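You operate a simulated robot arm through the tools that you are given. There is no shell and no other tool.

The job below is to be done with a simulated robot arm. You get a single attempt, and the scene is never put back.

## Task
Move the bent green pipe from the lower cage to the wooden board.
Fine: draw the black slide bolt and drop the gate; stand the pipe up; then close the gate and push the bolt home. Set down upright: what you pick out. Where these are worked on the way, their far stop is far enough and under half their travel is too little: black slide bolt.

The check looks at the end state, three seconds after you hand in, the way a careful person would. Anything else that was tipped, shoved, dropped, spilled or broken makes it a failure.

## Robot
A 6-joint arm with a two-finger gripper, fixed in place. Base frame: the origin is on the floor under the middle of its stand, x ahead of it, y to its left, z up. Units: mm, rad, N and s.
It reaches about 1572 mm from its shoulder. Its first joint turns from -2.897 to 2.897 rad. Payload 2.45 kg.
The tool frame sits at the grasp point between the pads (the TCP): z along the fingers, y along the line on which they close. The tips reach 20 mm beyond it. The gripper opens to 140 mm; its body begins 168 mm behind the TCP.
Orientation is told as [roll, pitch, yaw] about the base's x, y, z axes, in that order, counted from this pose: with the fingers straight down and closing along the base's y, the tool's x points along the base's -x, its y along +y and its z along -z.

## Interface
- The arm moves only by the tool drive_tool. Its argument "steps" is a list of rows, each a list of 7 numbers: the turn, a rotation vector about the tool's x, y, z in units of 180 degrees (1.0 is 180 degrees), then the shift along the tool's x, y, z in units of 500 mm (1.0 is 500 mm), then the finger opening in mm, from 0 to 140. In form: [[ax, ay, az, x, y, z, hand], ...]. A call has 1 to 20 rows; each row is the pose to reach, as a shift and turn from the pose commanded when the call began, along the tool's axes at that moment. A call with a number of a shift or a turn outside -1 to 1 is refused whole. Rows are played at 5 a second. More than 50 mm and 0.15 rad between two rows, or a gripper value outside its range, and nothing of the call is played. Where a pose cannot be reached the arm comes as near as it can. A force on the tool above 90 N (or 10 N above the force at the start of the call, whichever is more), or a blocked arm, ends the call early, and 0.2 s more pass. The fingers move at their own pace (about 45 mm/s each) and stop on an object; they squeeze with about 44 N. The grip force told is the motor's: it shows also when the fingers shut on nothing. Time passes only in rows, and 0.2 s behind the last, so rows that repeat a pose let the fingers close. The reply holds the time, the measured pose of the TCP, the force on the tool along the base axes, the opening and the grip force, in the units named above and with some noise, with the torque about the TCP (base axes, N m) and any sound that the robot's microphone picked up, and new pictures: "pictures" is both (left out), scene, wrist or none.
- Cameras (640 x 400 px; columns grow to the right, rows downward): "scene" is now at [27.6, 174.3, 1509.2]; the picture's right is [-0.12, -0.99, 0.00], its down [-0.64, 0.08, -0.76] and it looks along [0.76, -0.09, -0.65] (base axes); focal length 371 px, centre (320, 200). "wrist" rides on the gripper at [78, 11, -209] in the tool frame; the picture's right is [-0.14, 0.99, 0.00], its down [-0.92, -0.13, -0.37] and it looks along [-0.37, -0.05, 0.93] (tool axes); focal length 280 px, centre (320, 200). There is no depth. A picture from a camera that has moved, and an enlarged one, comes with that camera's place and axes in the base frame and with its lens. The place of the scene camera against the robot may be out by one fixed shift of up to 12 mm in any direction.
- turn_head(pan, tilt): turns the head with the scene camera to pan (to the left, within 2.705 rad either way) and tilt (down, from -0.506 to 1.204), counted from straight ahead of the robot. It gives what a move gives, and a new picture of the scene camera.
- close_up(camera, box): a new picture of the part [left, top, right, bottom] of that camera's present view, enlarged. The clock stands still meanwhile.
- job_done(): hands the job in; it is judged then, once.

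Nothing tells you positions but the pictures and the camera data. Unless the task says otherwise, let go and move clear before handing in.

The tools are called after "Emit:" as a command line: name --pt "numbers of a row" for each row, then --argument value for the rest, lists and objects as JSON in quotes. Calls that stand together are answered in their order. drive_tool: Moves the arm, as the interface text tells. Its arguments: {"type":"object","properties":{"steps":{"type":"array"},"pictures":{"type":"string","enum":["both","scene","wrist","none"]}},"required":["steps"]} The other tools are called the same way: turn_head (pan, tilt) turns the head that bears the scene camera; close_up (camera, box) takes an enlarged picture of a part of a camera's view; job_done () hands the job in.

At the start:

```text
t: 0.0
ee_pos: [853.2, -55.8, 964.5]
ee_rot: [0.001, -0.003, -0.001]
wrist_force: [-0.5, 0.2, 0.8]
moment: [0.02, -0.02, 0.02]
width: 139.8
gripper_force: 0.0
head pan, tilt (commanded): [-0.124, 0.702]
```

scene: 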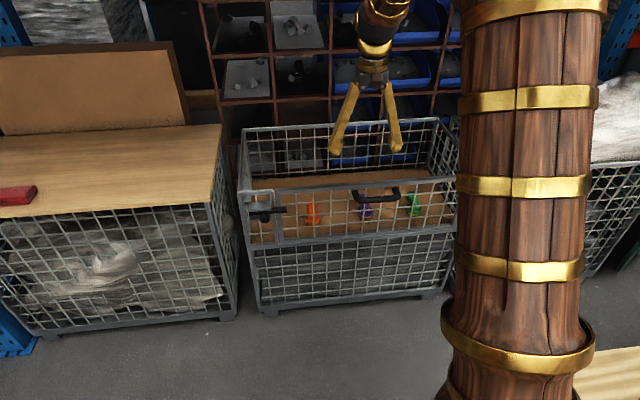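
wrist: 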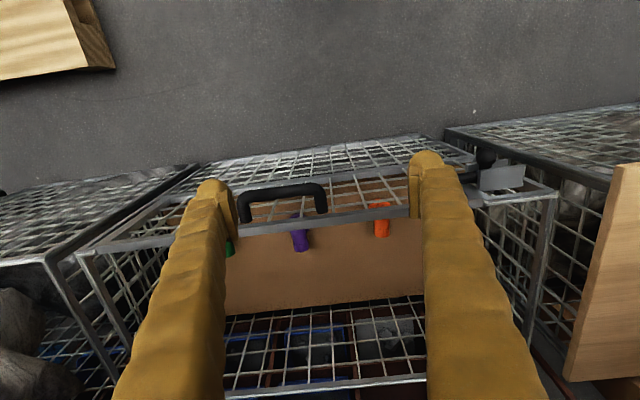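

I see a wire-mesh cage ahead with a gate on its front, a black handle, a black slide bolt at its left, and three small coloured pipes (orange, purple, green) on a floor inside; a wooden board lies elsewhere. I'll look closer before moving.

Emit:
close_up --camera "scene" --box '[230, 110, 470, 260]'

Emit:
close_up --camera "scene" --box '[230, 170, 330, 240]'

Emit:
close_up --camera "wrist" --box '[180, 130, 580, 380]'

Emit:
close_up --camera "scene" --box '[440, 230, 640, 400]'

```text
2.67 times, centred on (350, 185) of scene
camera zoom: at [27.6, 174.3, 1509.2], right [-0.12, -0.99, 0.0], down [-0.64, 0.08, -0.76], along [0.76, -0.09, -0.65], focal length 989 px, centre (240, 240)
```

zoom: 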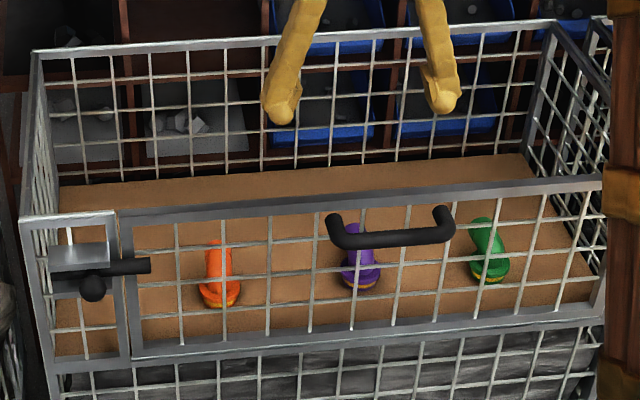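

```text
5.71 times, centred on (280, 205) of scene
camera zoom: at [27.6, 174.3, 1509.2], right [-0.12, -0.99, 0.0], down [-0.64, 0.08, -0.76], along [0.76, -0.09, -0.65], focal length 2119 px, centre (549, 171)
```

zoom: 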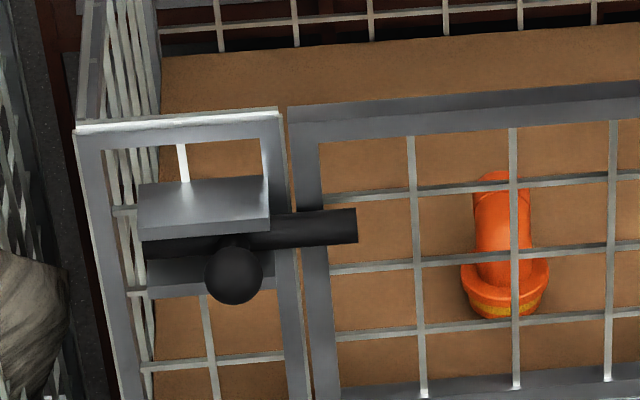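

```text
1.60 times, centred on (380, 255) of wrist
camera zoom: at [775.8, -45.4, 1174.6], right [0.14, 0.99, 0.0], down [0.92, -0.13, 0.37], along [0.37, -0.05, -0.93], focal length 449 px, centre (224, 112)
```

zoom: 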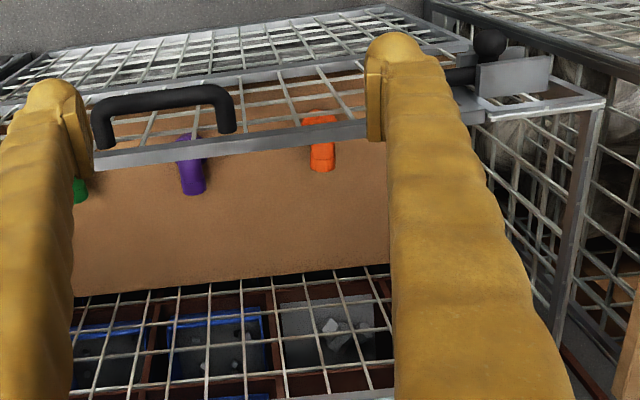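

```text
2.35 times, centred on (540, 315) of scene
camera zoom: at [27.6, 174.3, 1509.2], right [-0.12, -0.99, 0.0], down [-0.64, 0.08, -0.76], along [0.76, -0.09, -0.65], focal length 873 px, centre (-198, -71)
```

zoom: 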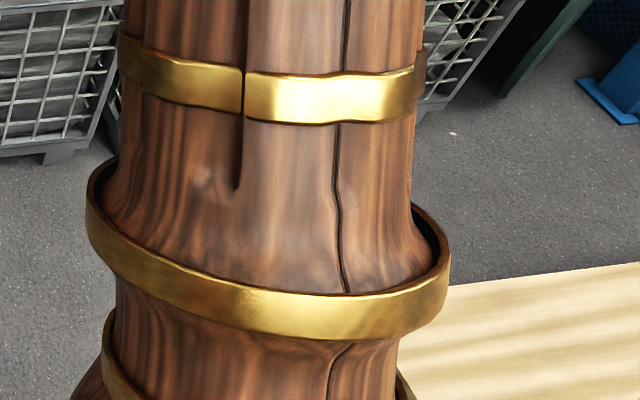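

The pipes stand on a brown shelf inside the middle cage; candidates for the wooden board are the pale board at lower right and the wooden top on the left. I'll look around with the head.

Emit:
turn_head --pan -0.9 --tilt 0.8

Emit:
turn_head --pan 0.6 --tilt 0.8

Emit:
turn_head --pan -1.7 --tilt 0.8

Emit:
turn_head --pan -0.05 --tilt 0.9

```text
t: 1.1
ee_pos: [852.9, -56.4, 964.3]
ee_rot: [0.0, -0.001, 0.0]
wrist_force: [-0.6, 0.5, -0.2]
moment: [0.01, -0.03, 0.01]
width: 140.1
gripper_force: 0.1
head pan, tilt (commanded): [-0.901, 0.799]
camera scene: at [-6.5, 121.6, 1501.1], right [-0.78, -0.62, 0.0], down [-0.45, 0.56, -0.7], along [0.43, -0.55, -0.72], focal length 371 px, centre (320, 200)
```

scene: 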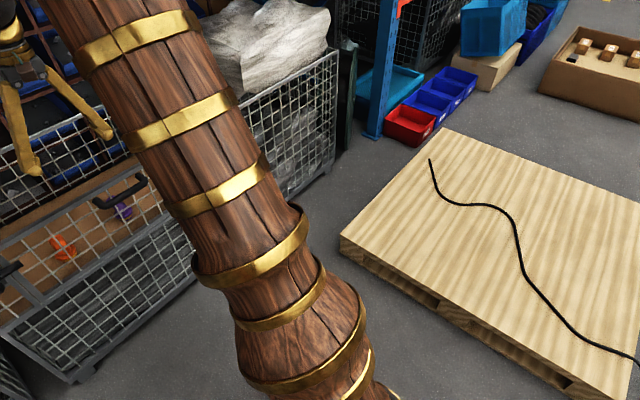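

```text
t: 2.7
ee_pos: [853.3, -57.0, 964.7]
ee_rot: [0.001, -0.001, 0.001]
wrist_force: [0.6, 0.2, 0.0]
moment: [0.0, -0.02, 0.0]
width: 140.3
gripper_force: 0.1
head pan, tilt (commanded): [0.6, 0.799]
camera scene: at [10.0, 230.3, 1501.1], right [0.56, -0.83, 0.0], down [-0.59, -0.4, -0.7], along [0.58, 0.39, -0.72], focal length 371 px, centre (320, 200)
```

scene: 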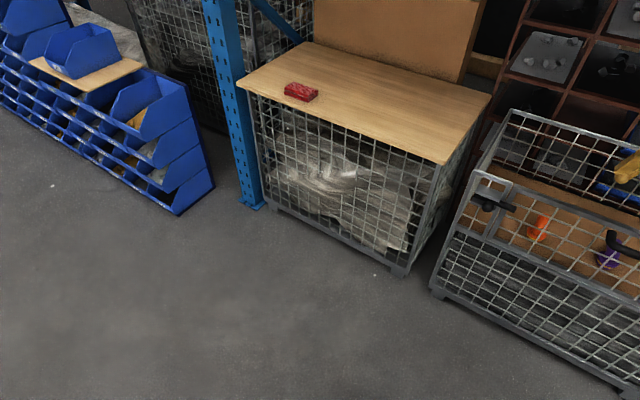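

```text
t: 4.8
ee_pos: [853.3, -55.3, 964.1]
ee_rot: [-0.001, 0.0, 0.0]
wrist_force: [0.8, 0.0, 0.0]
moment: [0.02, -0.01, 0.03]
width: 140.2
gripper_force: 0.1
head pan, tilt (commanded): [-1.7, 0.799]
camera scene: at [-67.0, 104.8, 1501.1], right [-0.99, 0.13, 0.0], down [0.09, 0.71, -0.7], along [-0.09, -0.69, -0.72], focal length 371 px, centre (320, 200)
```

scene: 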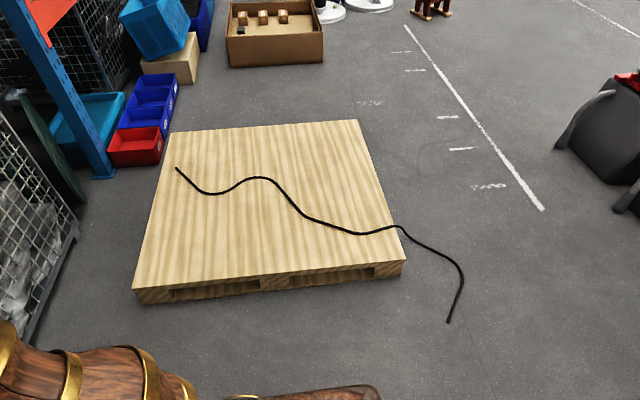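

```text
t: 6.5
ee_pos: [854.2, -56.9, 964.8]
ee_rot: [-0.001, 0.001, 0.0]
wrist_force: [0.5, -0.4, -0.1]
moment: [-0.01, -0.01, -0.02]
width: 139.8
gripper_force: 0.1
head pan, tilt (commanded): [-0.051, 0.901]
camera scene: at [18.8, 180.9, 1493.2], right [-0.05, -1.0, 0.0], down [-0.78, 0.04, -0.62], along [0.62, -0.03, -0.78], focal length 371 px, centre (320, 200)
```

scene: 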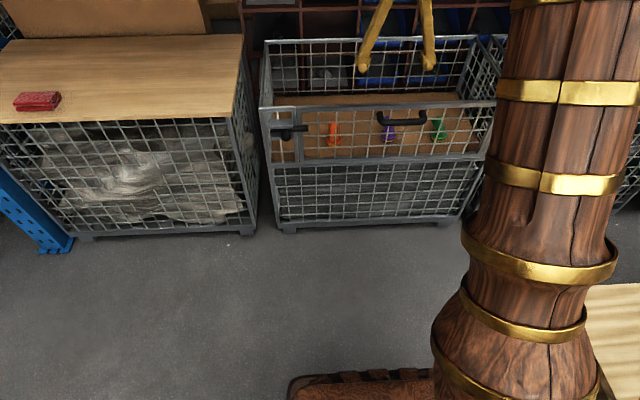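

The wooden board looks to be the top of the left cage (red object on it); the target cage's front gate is about x≈1000, y from about -430 to 200, z≈470–720, with the bolt near (970, 245, 660). I'll move above the bolt to view it with the wrist camera.

Emit:
drive_tool --pt "0 0 0 0.015 0.085 0 140" --pt "0 0 0 0.03 0.17 0 140" --pt "0 0 0 0.045 0.255 0 140" --pt "0 0 0 0.06 0.34 0 140" --pt "0 0 0 0.075 0.425 0 140" --pt "0 0 0 0.09 0.51 0 140" --pt "0 0 0 0.106 0.592 0 140" --pt "0 0 0 0.106 0.592 0 140"

Emit:
close_up --camera "wrist" --box '[240, 150, 430, 270]'

```text
t: 8.3
ee_pos: [801.8, 241.9, 965.5]
ee_rot: [0.0, -0.001, 0.0]
wrist_force: [0.2, -0.4, -0.5]
moment: [-0.01, 0.01, 0.03]
width: 139.8
gripper_force: 0.0
head pan, tilt (commanded): [-0.051, 0.901]
camera scene: at [18.8, 181.1, 1493.2], right [-0.05, -1.0, 0.0], down [-0.78, 0.04, -0.62], along [0.62, -0.03, -0.78], focal length 371 px, centre (320, 200)
camera wrist: at [723.8, 251.6, 1174.0], right [0.14, 0.99, 0.0], down [0.92, -0.13, 0.37], along [0.37, -0.05, -0.93], focal length 280 px, centre (320, 200)
```

scene: 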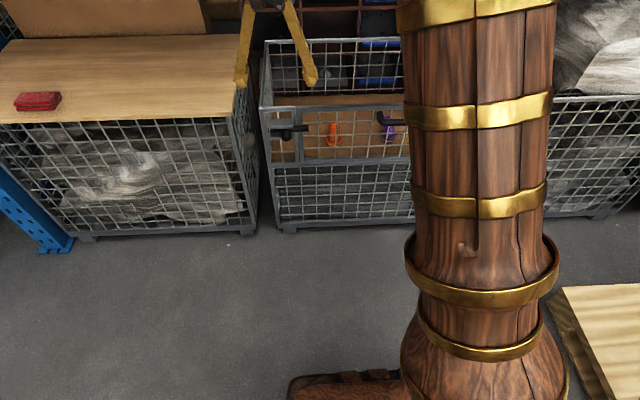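
wrist: 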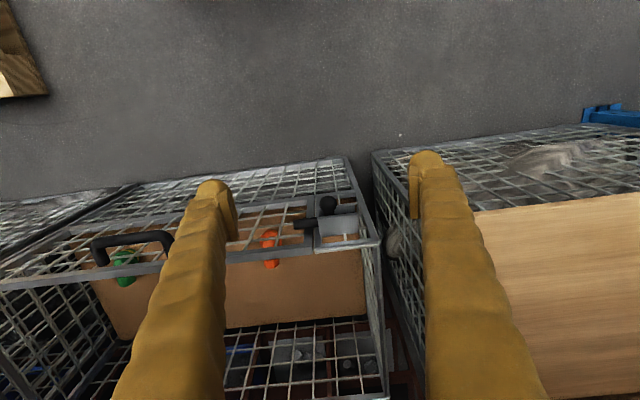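

```text
3.33 times, centred on (335, 210) of wrist
camera zoom: at [723.8, 251.6, 1174.0], right [0.14, 0.99, 0.0], down [0.92, -0.13, 0.37], along [0.37, -0.05, -0.93], focal length 935 px, centre (270, 167)
```

zoom: 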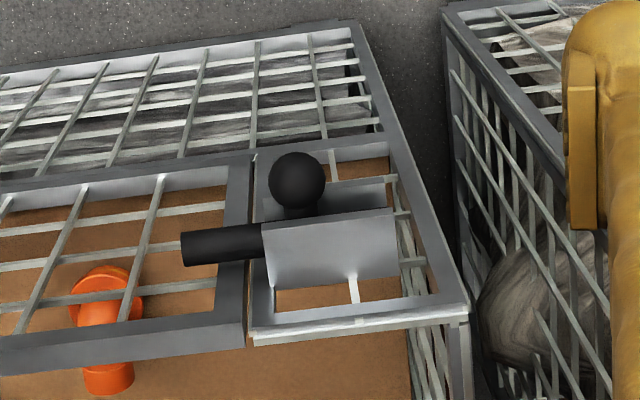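

The bolt's rod lies near x≈961, z≈683 and its ball knob near (928, 240, 684); the gate's top rail is at z≈754. Next I'll look at the green pipe and the handle from above.

Emit:
drive_tool --pt "0 0 0 -0.005 -0.09 0 140" --pt "0 0 0 -0.01 -0.18 0 140" --pt "0 0 0 -0.015 -0.27 0 140" --pt "0 0 0 -0.02 -0.36 0 140" --pt "0 0 0 -0.025 -0.45 0 140" --pt "0 0 0 -0.03 -0.54 0 140" --pt "0 0 0 -0.035 -0.63 0 140" --pt "0 0 0 -0.04 -0.72 0 140" --pt "0 0 0 -0.045 -0.81 0 140" --pt "0 0 0 -0.05 -0.9 0 140" --pt "0 0 0 -0.055 -0.98 0 140" --pt "0 0 0 -0.055 -0.98 0 140"

Emit:
close_up --camera "wrist" --box '[240, 150, 430, 270]'

Emit:
close_up --camera "wrist" --box '[280, 190, 376, 250]'

Emit:
close_up --camera "scene" --box '[320, 80, 480, 180]'

```text
t: 10.9
ee_pos: [829.1, -253.8, 965.5]
ee_rot: [0.0, 0.0, 0.002]
wrist_force: [0.6, 0.2, -0.2]
moment: [-0.04, -0.03, 0.03]
width: 140.0
gripper_force: 0.1
head pan, tilt (commanded): [-0.051, 0.901]
camera scene: at [18.8, 180.9, 1493.2], right [-0.05, -1.0, 0.0], down [-0.78, 0.04, -0.62], along [0.62, -0.03, -0.78], focal length 371 px, centre (320, 200)
camera wrist: at [752.3, -242.3, 1175.5], right [0.14, 0.99, 0.0], down [0.92, -0.13, 0.37], along [0.37, -0.05, -0.93], focal length 280 px, centre (320, 200)
```

scene: 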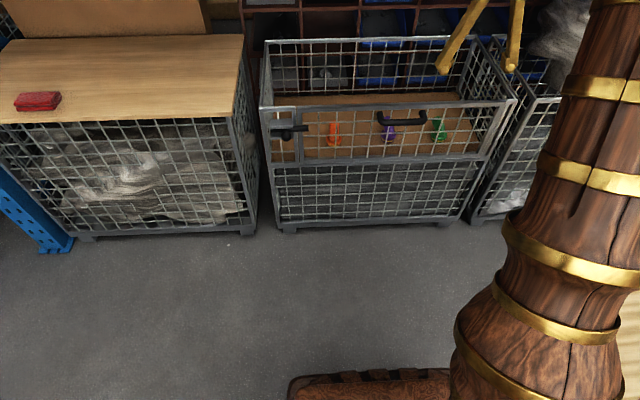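
wrist: 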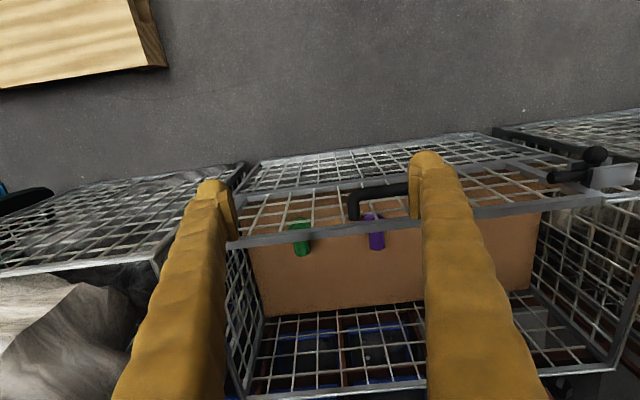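

```text
3.33 times, centred on (335, 210) of wrist
camera zoom: at [752.3, -242.3, 1175.5], right [0.14, 0.99, 0.0], down [0.92, -0.13, 0.37], along [0.37, -0.05, -0.93], focal length 935 px, centre (270, 167)
```

zoom: 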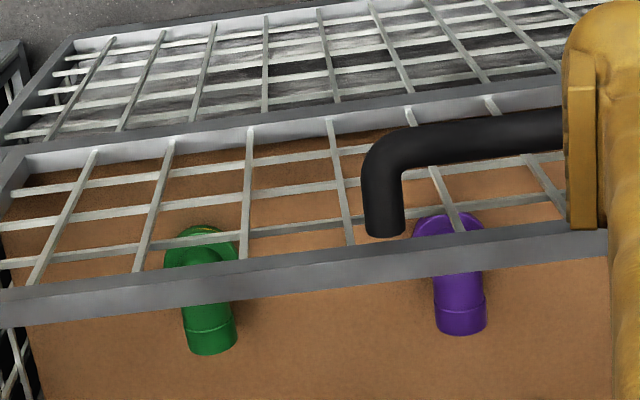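

```text
6.67 times, centred on (328, 220) of wrist
camera zoom: at [752.3, -242.3, 1175.5], right [0.14, 0.99, 0.0], down [0.92, -0.13, 0.37], along [0.37, -0.05, -0.93], focal length 1869 px, centre (267, 67)
```

zoom: 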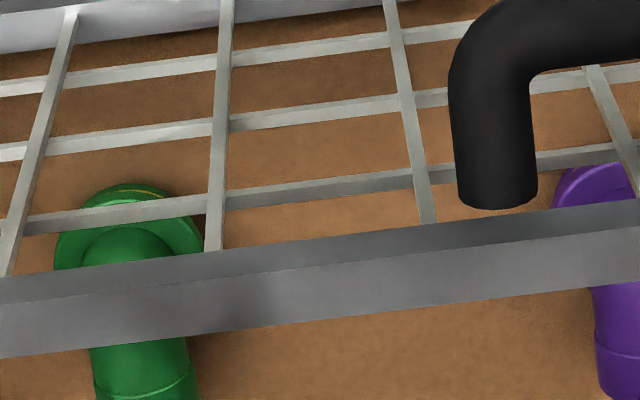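

```text
4.00 times, centred on (400, 130) of scene
camera zoom: at [18.8, 180.9, 1493.2], right [-0.05, -1.0, 0.0], down [-0.78, 0.04, -0.62], along [0.62, -0.03, -0.78], focal length 1483 px, centre (0, 480)
```

zoom: 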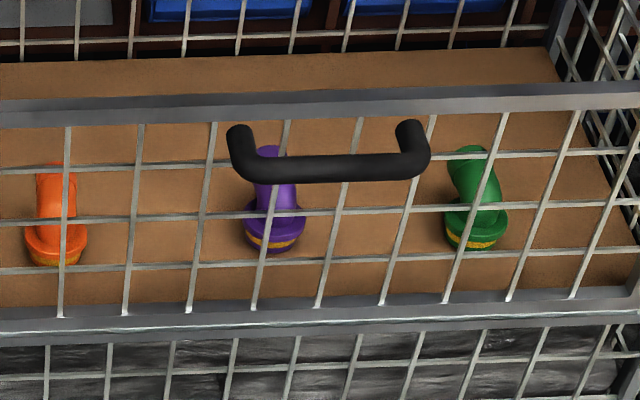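

The pipes stand on yellow-ringed flanges with the tube bending back toward +x; green's flange is near (1071, -341), about 190 mm from the purple one. I'll go back to the bolt, lower and nearer, to locate the ball accurately.

Emit:
drive_tool --pt "0 0 0 0 0.09 0.0 140" --pt "0 0 0 0 0.18 0.0 140" --pt "0 0 0 0 0.27 0.0 140" --pt "0 0 0 0 0.36 0.0 140" --pt "0 0 0 0 0.45 0.0 140" --pt "0 0 0 0 0.54 0.0 140" --pt "0 0 0 0 0.63 0.0 140" --pt "0 0 0 0 0.72 0.0 140" --pt "0 0 0 0 0.81 0.05 140" --pt "0 0 0 0 0.88 0.1 140" --pt "0 0 0 0 0.94 0.15 140" --pt "0 0 0 -0.0046 0.9796 0.209 140" --pt "0 0 0 -0.0046 0.9796 0.209 140"

Emit:
close_up --camera "wrist" --box '[240, 150, 400, 250]'

Emit:
close_up --camera "scene" --box '[240, 90, 336, 150]'

```text
refused: row 9 steps farther than a row can; nothing moved
```

```text
4.00 times, centred on (320, 200) of wrist
camera zoom: at [752.3, -242.3, 1175.5], right [0.14, 0.99, 0.0], down [0.92, -0.13, 0.37], along [0.37, -0.05, -0.93], focal length 1122 px, centre (320, 200)
```

zoom: 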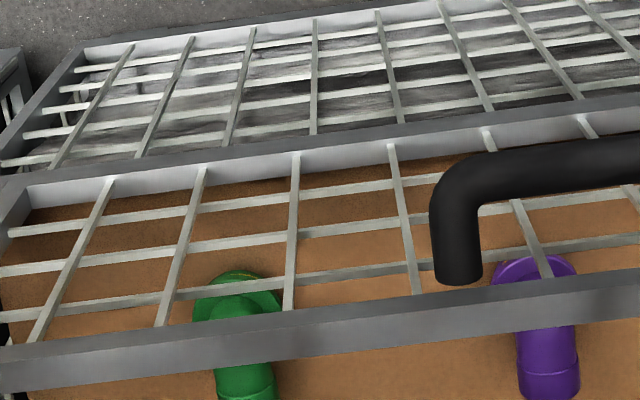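

```text
6.67 times, centred on (288, 120) of scene
camera zoom: at [18.8, 180.9, 1493.2], right [-0.05, -1.0, 0.0], down [-0.78, 0.04, -0.62], along [0.62, -0.03, -0.78], focal length 2472 px, centre (533, 733)
```

zoom: 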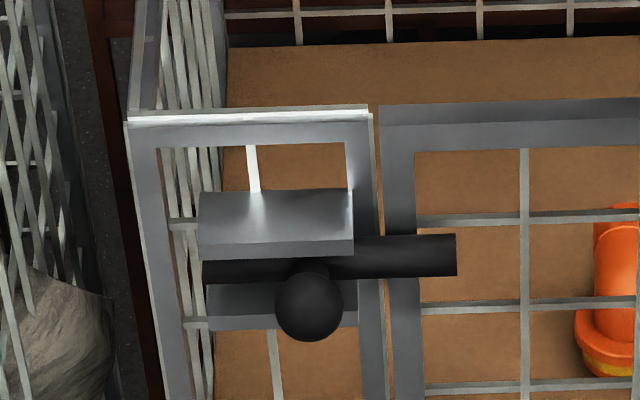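

The commanded step was slightly too long; I'll resend with shorter rows to get the wrist camera near the ball at about (928, 242, 684).

Emit:
drive_tool --pt "0 0 0 0 0.09 0.0 140" --pt "0 0 0 0 0.18 0.0 140" --pt "0 0 0 0 0.27 0.0 140" --pt "0 0 0 0 0.36 0.0 140" --pt "0 0 0 0 0.45 0.0 140" --pt "0 0 0 0 0.54 0.0 140" --pt "0 0 0 0 0.63 0.02 140" --pt "0 0 0 0 0.71 0.05 140" --pt "0 0 0 0 0.78 0.09 140" --pt "0 0 0 0 0.85 0.13 140" --pt "0 0 0 0 0.92 0.17 140" --pt "0 0 0 -0.0046 0.9796 0.209 140" --pt "0 0 0 -0.0046 0.9796 0.209 140"

Emit:
close_up --camera "wrist" --box '[240, 150, 400, 250]'

```text
t: 13.8
ee_pos: [829.4, 239.9, 859.0]
ee_rot: [0.001, 0.002, -0.001]
wrist_force: [-0.4, -0.4, -0.7]
moment: [-0.02, -0.03, -0.01]
width: 139.8
gripper_force: 0.2
head pan, tilt (commanded): [-0.051, 0.901]
camera scene: at [18.8, 181.1, 1493.2], right [-0.05, -1.0, 0.0], down [-0.78, 0.04, -0.62], along [0.62, -0.03, -0.78], focal length 371 px, centre (320, 200)
camera wrist: at [752.6, 250.6, 1068.8], right [0.14, 0.99, 0.0], down [0.92, -0.13, 0.37], along [0.37, -0.05, -0.93], focal length 280 px, centre (320, 200)
```

scene: 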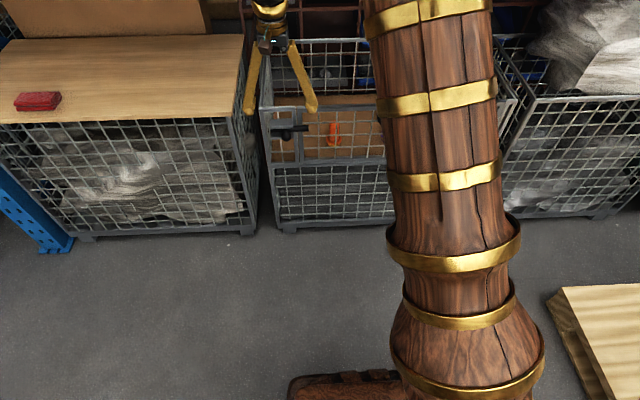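
wrist: 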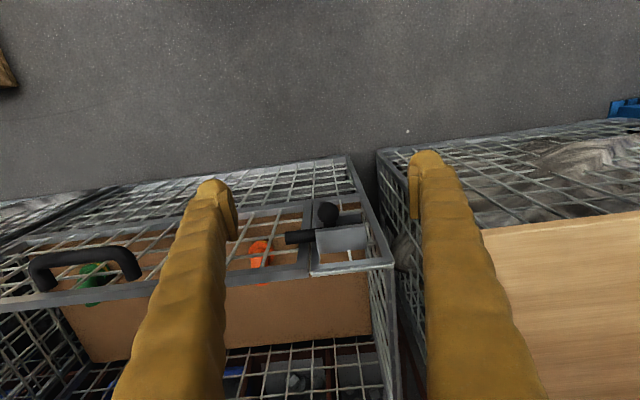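

```text
4.00 times, centred on (320, 200) of wrist
camera zoom: at [752.6, 250.6, 1068.8], right [0.14, 0.99, 0.0], down [0.92, -0.13, 0.37], along [0.37, -0.05, -0.93], focal length 1122 px, centre (320, 200)
```

zoom: 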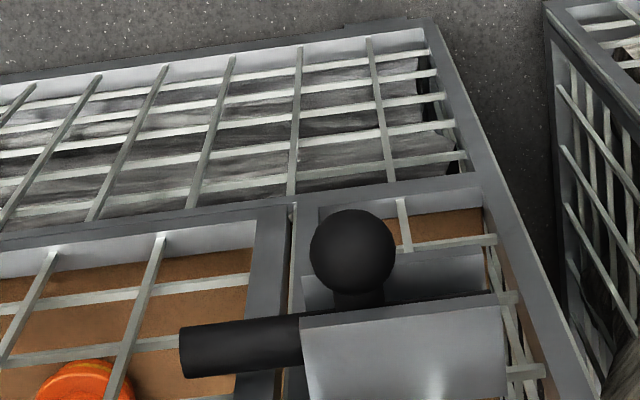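

The ball knob sits at about (926, 238, 684), 32 mm wide, with the rod 35 mm behind it. I'll bring the part-open fingers straight down astride the ball, keeping in front of the rod and bracket.

Emit:
drive_tool --pt "0 0 0 -0.06 -0.001 0 80" --pt "0 0 0 -0.12 -0.002 0 80" --pt "0 0 0 -0.176 -0.004 0 80" --pt "0 0 0 -0.176 -0.004 0.08 80" --pt "0 0 0 -0.176 -0.004 0.16 80" --pt "0 0 0 -0.176 -0.004 0.22 80" --pt "0 0 0 -0.176 -0.004 0.27 80" --pt "0 0 0 -0.176 -0.004 0.31 80" --pt "0 0 0 -0.176 -0.004 0.335 80" --pt "0 0 0 -0.176 -0.004 0.35 80" --pt "0 0 0 -0.176 -0.004 0.35 80"

Emit:
close_up --camera "wrist" --box '[200, 110, 440, 260]'

Emit:
close_up --camera "scene" --box '[230, 60, 358, 140]'

```text
t: 16.1
ee_pos: [918.8, 235.8, 684.2]
ee_rot: [0.0, 0.001, 0.0]
wrist_force: [0.1, -0.2, -0.9]
moment: [0.03, 0.03, 0.04]
width: 79.9
gripper_force: 0.1
head pan, tilt (commanded): [-0.051, 0.901]
camera scene: at [18.8, 181.1, 1493.2], right [-0.05, -1.0, 0.0], down [-0.78, 0.04, -0.62], along [0.62, -0.03, -0.78], focal length 371 px, centre (320, 200)
camera wrist: at [841.2, 247.7, 894.9], right [0.14, 0.99, 0.0], down [0.92, -0.13, 0.37], along [0.37, -0.05, -0.93], focal length 280 px, centre (320, 200)
```

scene: 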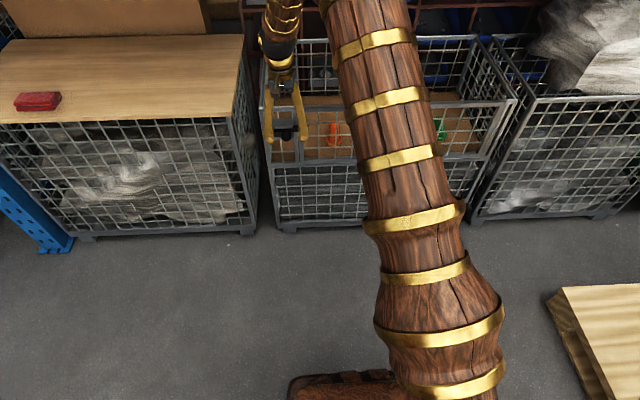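
wrist: 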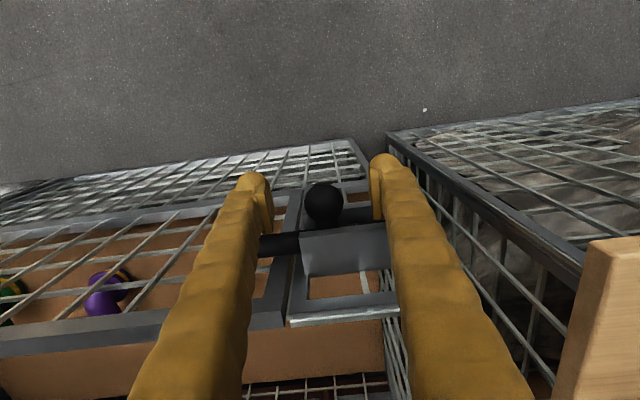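

```text
2.67 times, centred on (320, 185) of wrist
camera zoom: at [841.2, 247.7, 894.9], right [0.14, 0.99, 0.0], down [0.92, -0.13, 0.37], along [0.37, -0.05, -0.93], focal length 748 px, centre (320, 240)
```

zoom: 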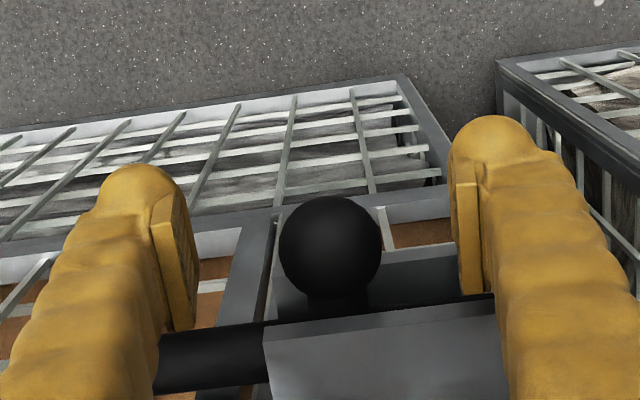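

```text
5.00 times, centred on (294, 100) of scene
camera zoom: at [18.8, 181.1, 1493.2], right [-0.05, -1.0, 0.0], down [-0.78, 0.04, -0.62], along [0.62, -0.03, -0.78], focal length 1854 px, centre (450, 700)
```

zoom: 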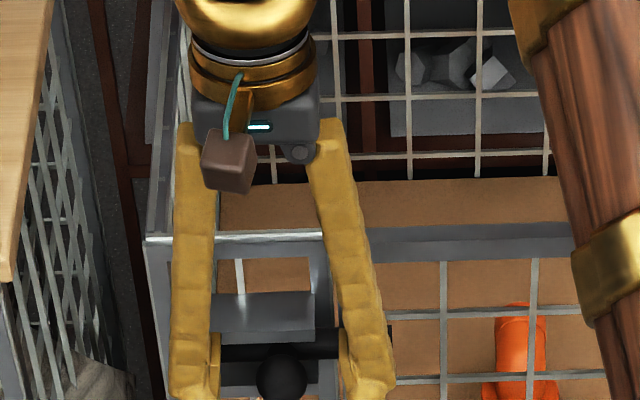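

The pads straddle the ball evenly. I'll close on it and check the grip.

Emit:
drive_tool --pt "0 0 0 0 0 0 50" --pt "0 0 0 0 0 0 30" --pt "0 0 0 0 0 0 20" --pt "0 0 0 0 0 0 20" --pt "0 0 0 0 0 0 20" --pictures "wrist"

```text
t: 17.4
ee_pos: [918.7, 238.1, 684.5]
ee_rot: [-0.001, 0.0, 0.0]
wrist_force: [2.3, 28.1, -5.6]
moment: [0.26, 0.01, 0.06]
width: 29.3
gripper_force: 40.7
head pan, tilt (commanded): [-0.051, 0.901]
camera wrist: at [841.1, 248.8, 894.8], right [0.14, 0.99, 0.0], down [0.92, -0.13, 0.37], along [0.37, -0.05, -0.93], focal length 280 px, centre (320, 200)
```

wrist: 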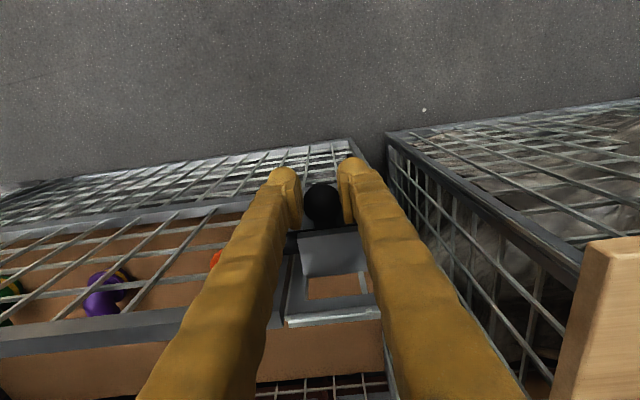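

The ball is gripped at 29 mm. Now I'll draw the bolt leftward (+y) in small rows, watching the force.

Emit:
drive_tool --pt "0 0 0 0 0.01 0 20" --pt "0 0 0 0 0.02 0 20" --pt "0 0 0 0 0.03 0 20" --pt "0 0 0 0 0.04 0 20" --pt "0 0 0 0 0.05 0 20" --pt "0 0 0 0 0.06 0 20" --pictures "wrist"

```text
t: 18.8
ee_pos: [919.1, 265.5, 684.9]
ee_rot: [0.0, 0.0, 0.001]
wrist_force: [-3.6, 0.3, 6.8]
moment: [-0.49, 0.02, -0.01]
width: 29.2
gripper_force: 45.0
head pan, tilt (commanded): [-0.051, 0.901]
camera wrist: at [841.2, 277.9, 894.9], right [0.14, 0.99, 0.0], down [0.92, -0.13, 0.37], along [0.37, -0.05, -0.93], focal length 280 px, centre (320, 200)
```

wrist: 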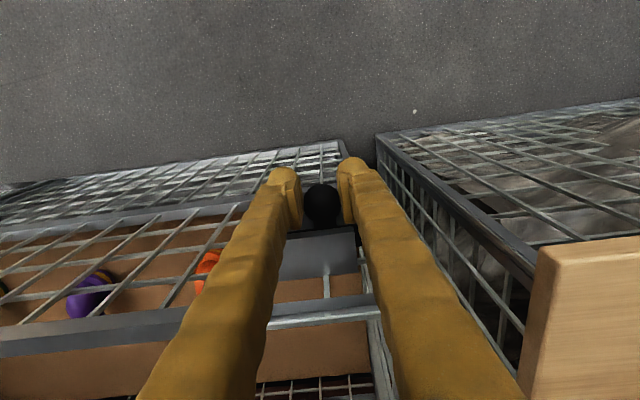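

The bolt slid about 27 mm freely. Continuing to its far stop.

Emit:
drive_tool --pt "0 0 0 0 0.01 0 20" --pt "0 0 0 0 0.02 0 20" --pt "0 0 0 0 0.03 0 20" --pt "0 0 0 0 0.04 0 20" --pt "0 0 0 0 0.05 0 20" --pt "0 0 0 0 0.06 0 20" --pt "0 0 0 0 0.07 0 20" --pictures "both"

```text
t: 20.4
ee_pos: [918.3, 301.2, 685.8]
ee_rot: [-0.001, 0.001, 0.0]
wrist_force: [7.4, -55.3, 11.0]
moment: [-0.94, -0.12, -0.12]
width: 57.9
gripper_force: 28.4
head pan, tilt (commanded): [-0.051, 0.901]
camera scene: at [18.7, 180.7, 1493.2], right [-0.05, -1.0, 0.0], down [-0.78, 0.04, -0.62], along [0.62, -0.03, -0.78], focal length 371 px, centre (320, 200)
camera wrist: at [841.1, 312.2, 895.4], right [0.14, 0.99, 0.0], down [0.92, -0.13, 0.37], along [0.37, -0.05, -0.93], focal length 280 px, centre (320, 200)
```

scene: 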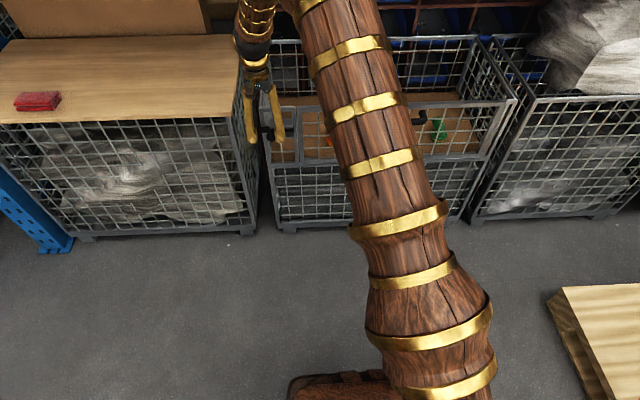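
wrist: 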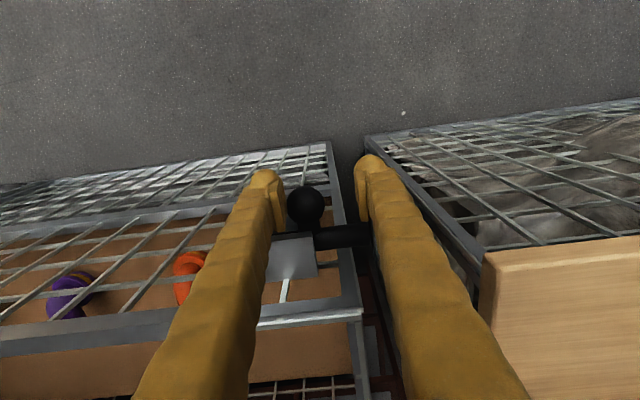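

The bolt reached its stop (ball now near y≈287, about 49 mm drawn) and the right finger was pushed back by it. I'll open the hand to let go and lift straight clear.

Emit:
drive_tool --pt "0 0 0 0 -0.02 0 60" --pt "0 0 0 0 -0.028 0 80" --pt "0 0 0 0 -0.028 0 80" --pt "0 0 0 0 -0.028 0 80" --pictures "wrist"

Emit:
drive_tool --pt "0 0 0 0 0 -0.06 80" --pt "0 0 0 0 0 -0.14 80" --pt "0 0 0 0.02 0 -0.22 80" --pt "0 0 0 0.06 0 -0.3 80" --pt "0 0 0 0.12 0 -0.36 80" --pt "0 0 0 0.18 0 -0.4 80" --pt "0 0 0 0.18 0 -0.4 80"

Emit:
close_up --camera "wrist" --box '[200, 150, 400, 275]'

```text
t: 21.4
ee_pos: [919.8, 287.5, 686.1]
ee_rot: [0.0, 0.0, -0.001]
wrist_force: [-0.1, -1.0, -0.2]
moment: [-0.01, -0.01, -0.01]
width: 79.7
gripper_force: 0.0
head pan, tilt (commanded): [-0.051, 0.901]
camera wrist: at [840.9, 299.2, 895.0], right [0.14, 0.99, 0.0], down [0.92, -0.13, 0.37], along [0.37, -0.05, -0.93], focal length 280 px, centre (320, 200)
```

wrist: 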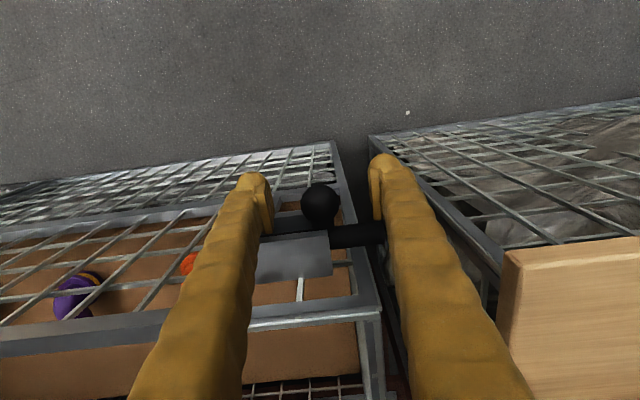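

```text
t: 22.9
ee_pos: [827.4, 288.1, 885.5]
ee_rot: [-0.001, 0.001, 0.001]
wrist_force: [-0.2, 0.1, -1.0]
moment: [0.0, 0.02, 0.02]
width: 79.7
gripper_force: 0.1
head pan, tilt (commanded): [-0.051, 0.901]
camera scene: at [18.8, 181.1, 1493.2], right [-0.05, -1.0, 0.0], down [-0.78, 0.04, -0.62], along [0.62, -0.03, -0.78], focal length 371 px, centre (320, 200)
camera wrist: at [750.2, 298.3, 1095.3], right [0.14, 0.99, 0.0], down [0.92, -0.13, 0.37], along [0.37, -0.05, -0.93], focal length 280 px, centre (320, 200)
```

scene: 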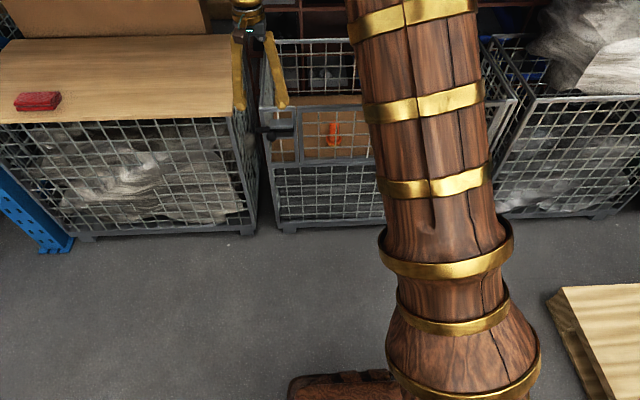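
wrist: 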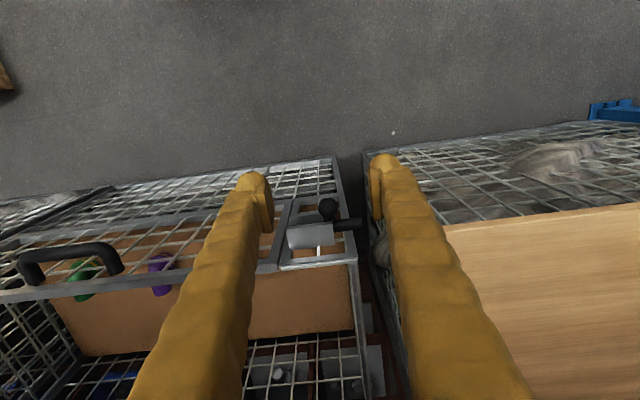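

```text
3.20 times, centred on (300, 212) of wrist
camera zoom: at [750.2, 298.3, 1095.3], right [0.14, 0.99, 0.0], down [0.92, -0.13, 0.37], along [0.37, -0.05, -0.93], focal length 897 px, centre (384, 160)
```

zoom: 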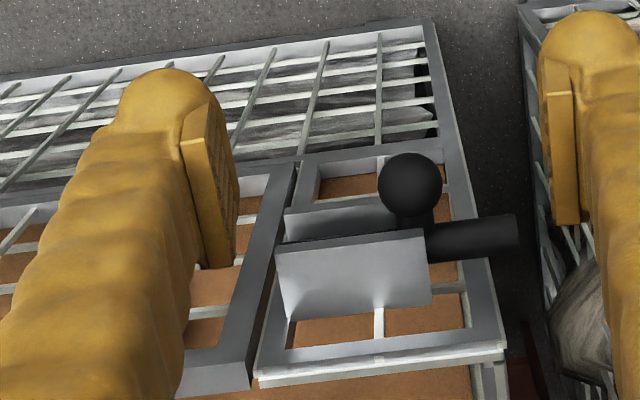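

The bolt is fully drawn and the gate stays up by itself for now. I'll turn the hand a quarter turn so the fingers close along x, and move over the gate's top rail to the left of the handle.

Emit:
drive_tool --pt "0 0 0.0455 -0.013 -0.042 -0.003 80" --pt "0 0 0.091 -0.026 -0.083 -0.006 80" --pt "0 0 0.1365 -0.039 -0.125 -0.009 80" --pt "0 0 0.182 -0.052 -0.167 -0.012 80" --pt "0 0 0.2275 -0.065 -0.208 -0.015 80" --pt "0 0 0.273 -0.078 -0.25 -0.018 80" --pt "0 0 0.3185 -0.091 -0.292 -0.021 80" --pt "0 0 0.364 -0.104 -0.333 -0.024 80" --pt "0 0 0.4095 -0.117 -0.375 -0.027 80" --pt "0 0 0.455 -0.13 -0.416 -0.03 80" --pt "0 0 0.5 -0.144 -0.458 -0.03 80" --pt "0 0 0.5 -0.144 -0.458 -0.03 80"

Emit:
turn_head --pan 0.2 --tilt 0.8

```text
t: 25.6
ee_pos: [899.9, 58.1, 899.6]
ee_rot: [0.0, 0.001, -1.573]
wrist_force: [-0.7, -0.2, 1.1]
moment: [0.0, -0.01, 0.01]
width: 79.7
gripper_force: 0.0
head pan, tilt (commanded): [-0.051, 0.901]
camera scene: at [18.8, 181.0, 1493.2], right [-0.05, -1.0, 0.0], down [-0.78, 0.04, -0.62], along [0.62, -0.03, -0.78], focal length 371 px, centre (320, 200)
camera wrist: at [911.5, 136.9, 1110.0], right [0.99, -0.14, 0.0], down [-0.13, -0.92, 0.37], along [-0.05, -0.37, -0.93], focal length 280 px, centre (320, 200)
```

scene: 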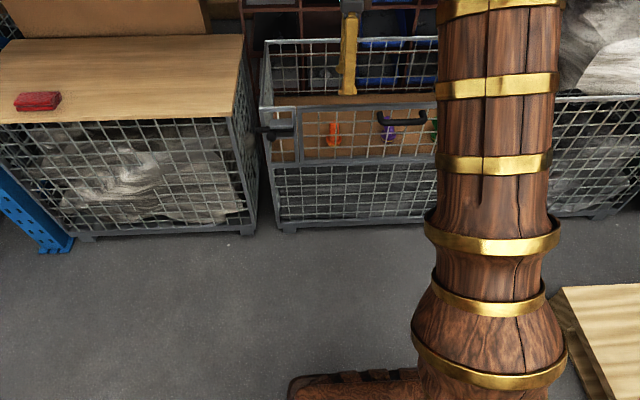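
wrist: 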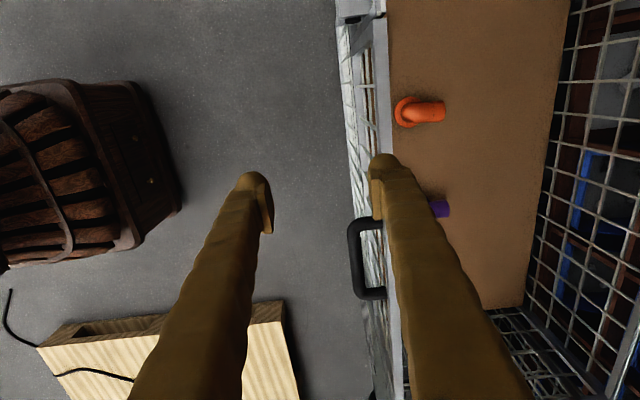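

```text
t: 26.3
ee_pos: [899.1, 58.8, 900.8]
ee_rot: [-0.002, 0.002, -1.569]
wrist_force: [0.0, 0.5, 0.4]
moment: [-0.04, -0.02, -0.01]
width: 79.8
gripper_force: 0.0
head pan, tilt (commanded): [0.201, 0.799]
camera scene: at [22.4, 200.8, 1501.1], right [0.2, -0.98, 0.0], down [-0.7, -0.14, -0.7], along [0.68, 0.14, -0.72], focal length 371 px, centre (320, 200)
```

scene: 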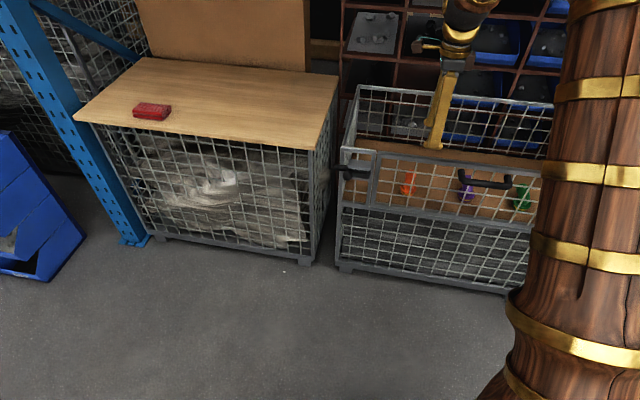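

From here the wrist camera looks straight down on the gate rail. I'll enlarge to measure the rail and handle.

Emit:
close_up --camera "wrist" --box '[320, 20, 480, 120]'

Emit:
close_up --camera "wrist" --box '[320, 200, 480, 300]'

Emit:
close_up --camera "scene" --box '[330, 130, 490, 230]'

```text
4.00 times, centred on (400, 70) of wrist
camera zoom: at [911.3, 137.1, 1110.0], right [0.99, -0.14, 0.0], down [-0.13, -0.92, 0.37], along [-0.05, -0.37, -0.93], focal length 1122 px, centre (0, 720)
```

zoom: 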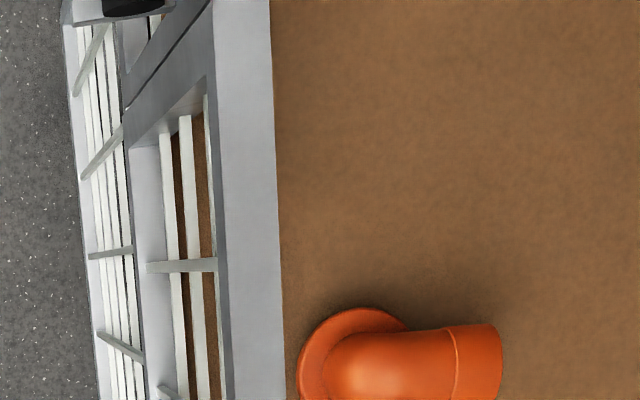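

```text
4.00 times, centred on (400, 250) of wrist
camera zoom: at [911.3, 137.1, 1110.0], right [0.99, -0.14, 0.0], down [-0.13, -0.92, 0.37], along [-0.05, -0.37, -0.93], focal length 1122 px, centre (0, 0)
```

zoom: 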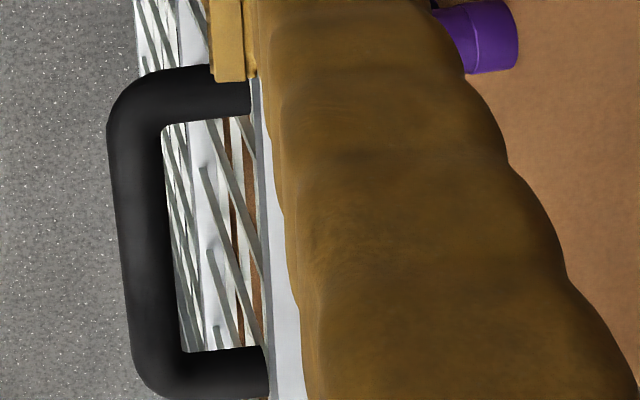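

```text
4.00 times, centred on (410, 180) of scene
camera zoom: at [22.4, 200.8, 1501.1], right [0.2, -0.98, 0.0], down [-0.7, -0.14, -0.7], along [0.68, 0.14, -0.72], focal length 1483 px, centre (-40, 280)
```

zoom: 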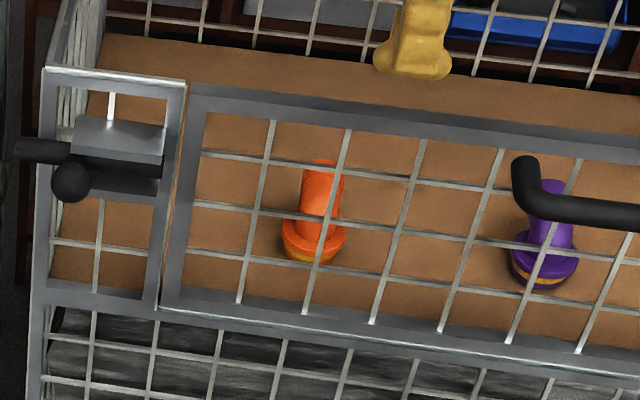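

The rail spans x≈976–993 with its top at z≈754, and the handle is from y≈-55 to -190. I'll come down astride the rail at y≈60 and loosely close around it.

Emit:
drive_tool --pt "0 0 0 0 0.06 0 80" --pt "0 0 0 0 0.12 0 80" --pt "0 0 0 0 0.169 0 80" --pt "0 0 0 0 0.169 0.08 80" --pt "0 0 0 0 0.169 0.16 80" --pt "0 0 0 0 0.169 0.22 80" --pt "0 0 0 0 0.169 0.26 80" --pt "0 0 0 0 0.169 0.26 80"

Emit:
close_up --camera "wrist" --box '[200, 110, 440, 260]'

Emit:
close_up --camera "scene" --box '[330, 110, 490, 210]'

```text
t: 28.1
ee_pos: [984.7, 59.4, 770.3]
ee_rot: [0.0, -0.001, -1.57]
wrist_force: [-0.3, -0.5, -1.0]
moment: [0.01, -0.04, 0.0]
width: 79.8
gripper_force: 0.1
head pan, tilt (commanded): [0.201, 0.799]
camera scene: at [22.5, 200.9, 1501.1], right [0.2, -0.98, 0.0], down [-0.7, -0.14, -0.7], along [0.68, 0.14, -0.72], focal length 371 px, centre (320, 200)
camera wrist: at [995.9, 137.6, 980.0], right [0.99, -0.14, 0.0], down [-0.13, -0.92, 0.37], along [-0.05, -0.37, -0.93], focal length 280 px, centre (320, 200)
```

scene: 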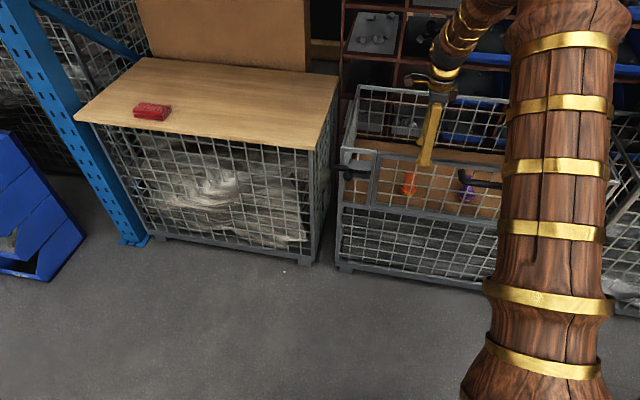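
wrist: 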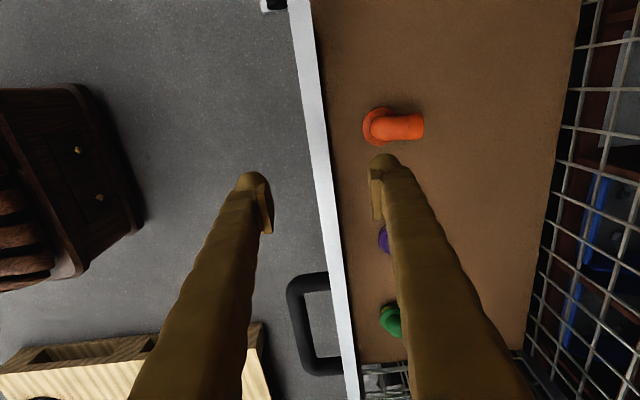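

```text
2.67 times, centred on (320, 185) of wrist
camera zoom: at [995.9, 137.6, 980.0], right [0.99, -0.14, 0.0], down [-0.13, -0.92, 0.37], along [-0.05, -0.37, -0.93], focal length 748 px, centre (320, 240)
```

zoom: 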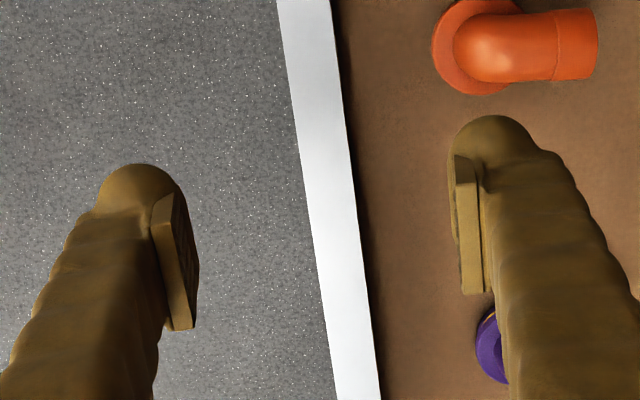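

```text
4.00 times, centred on (410, 160) of scene
camera zoom: at [22.5, 200.9, 1501.1], right [0.2, -0.98, 0.0], down [-0.7, -0.14, -0.7], along [0.68, 0.14, -0.72], focal length 1483 px, centre (-40, 360)
```

zoom: 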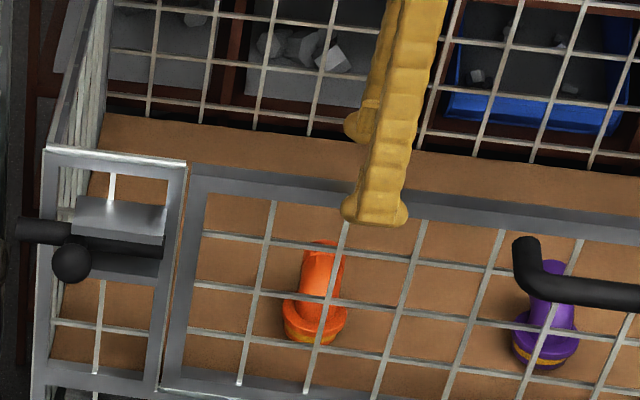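

The rail is centred between the fingers. I'll go down 25 mm so the pads flank the rail, and close loosely to about 36 mm.

Emit:
drive_tool --pt "0 0 0 0 0.003 0.025 80" --pt "0 0 0 0 0.003 0.05 70" --pt "0 0 0 0 0.003 0.05 50" --pt "0 0 0 0 0.003 0.05 36" --pt "0 0 0 0 0.003 0.05 36" --pictures "both"

Emit:
close_up --camera "wrist" --box '[200, 110, 440, 260]'

```text
t: 29.3
ee_pos: [986.6, 57.8, 745.3]
ee_rot: [0.0, 0.0, -1.57]
wrist_force: [0.3, 0.4, 0.2]
moment: [0.01, -0.02, -0.01]
width: 36.1
gripper_force: 0.0
head pan, tilt (commanded): [0.201, 0.799]
camera scene: at [22.5, 200.9, 1501.1], right [0.2, -0.98, 0.0], down [-0.7, -0.14, -0.7], along [0.68, 0.14, -0.72], focal length 371 px, centre (320, 200)
camera wrist: at [997.2, 137.4, 955.3], right [0.99, -0.14, 0.0], down [-0.13, -0.92, 0.37], along [-0.05, -0.37, -0.93], focal length 280 px, centre (320, 200)
```

scene: 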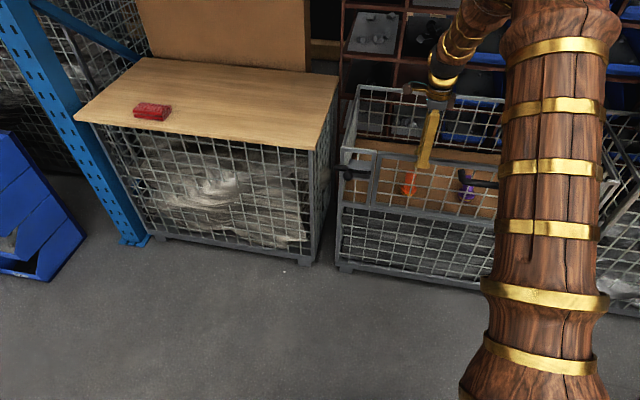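
wrist: 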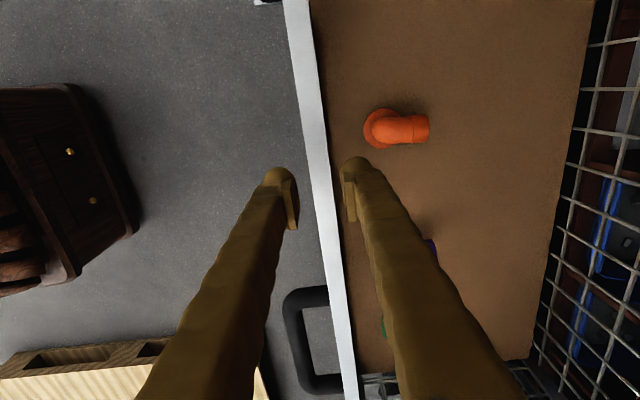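

```text
2.67 times, centred on (320, 185) of wrist
camera zoom: at [997.2, 137.4, 955.3], right [0.99, -0.14, 0.0], down [-0.13, -0.92, 0.37], along [-0.05, -0.37, -0.93], focal length 748 px, centre (320, 240)
```

zoom: 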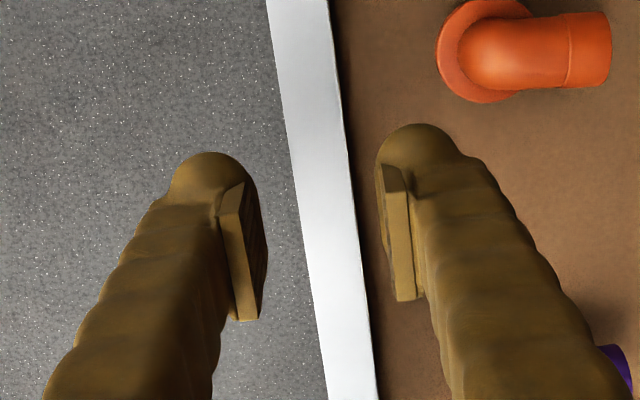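

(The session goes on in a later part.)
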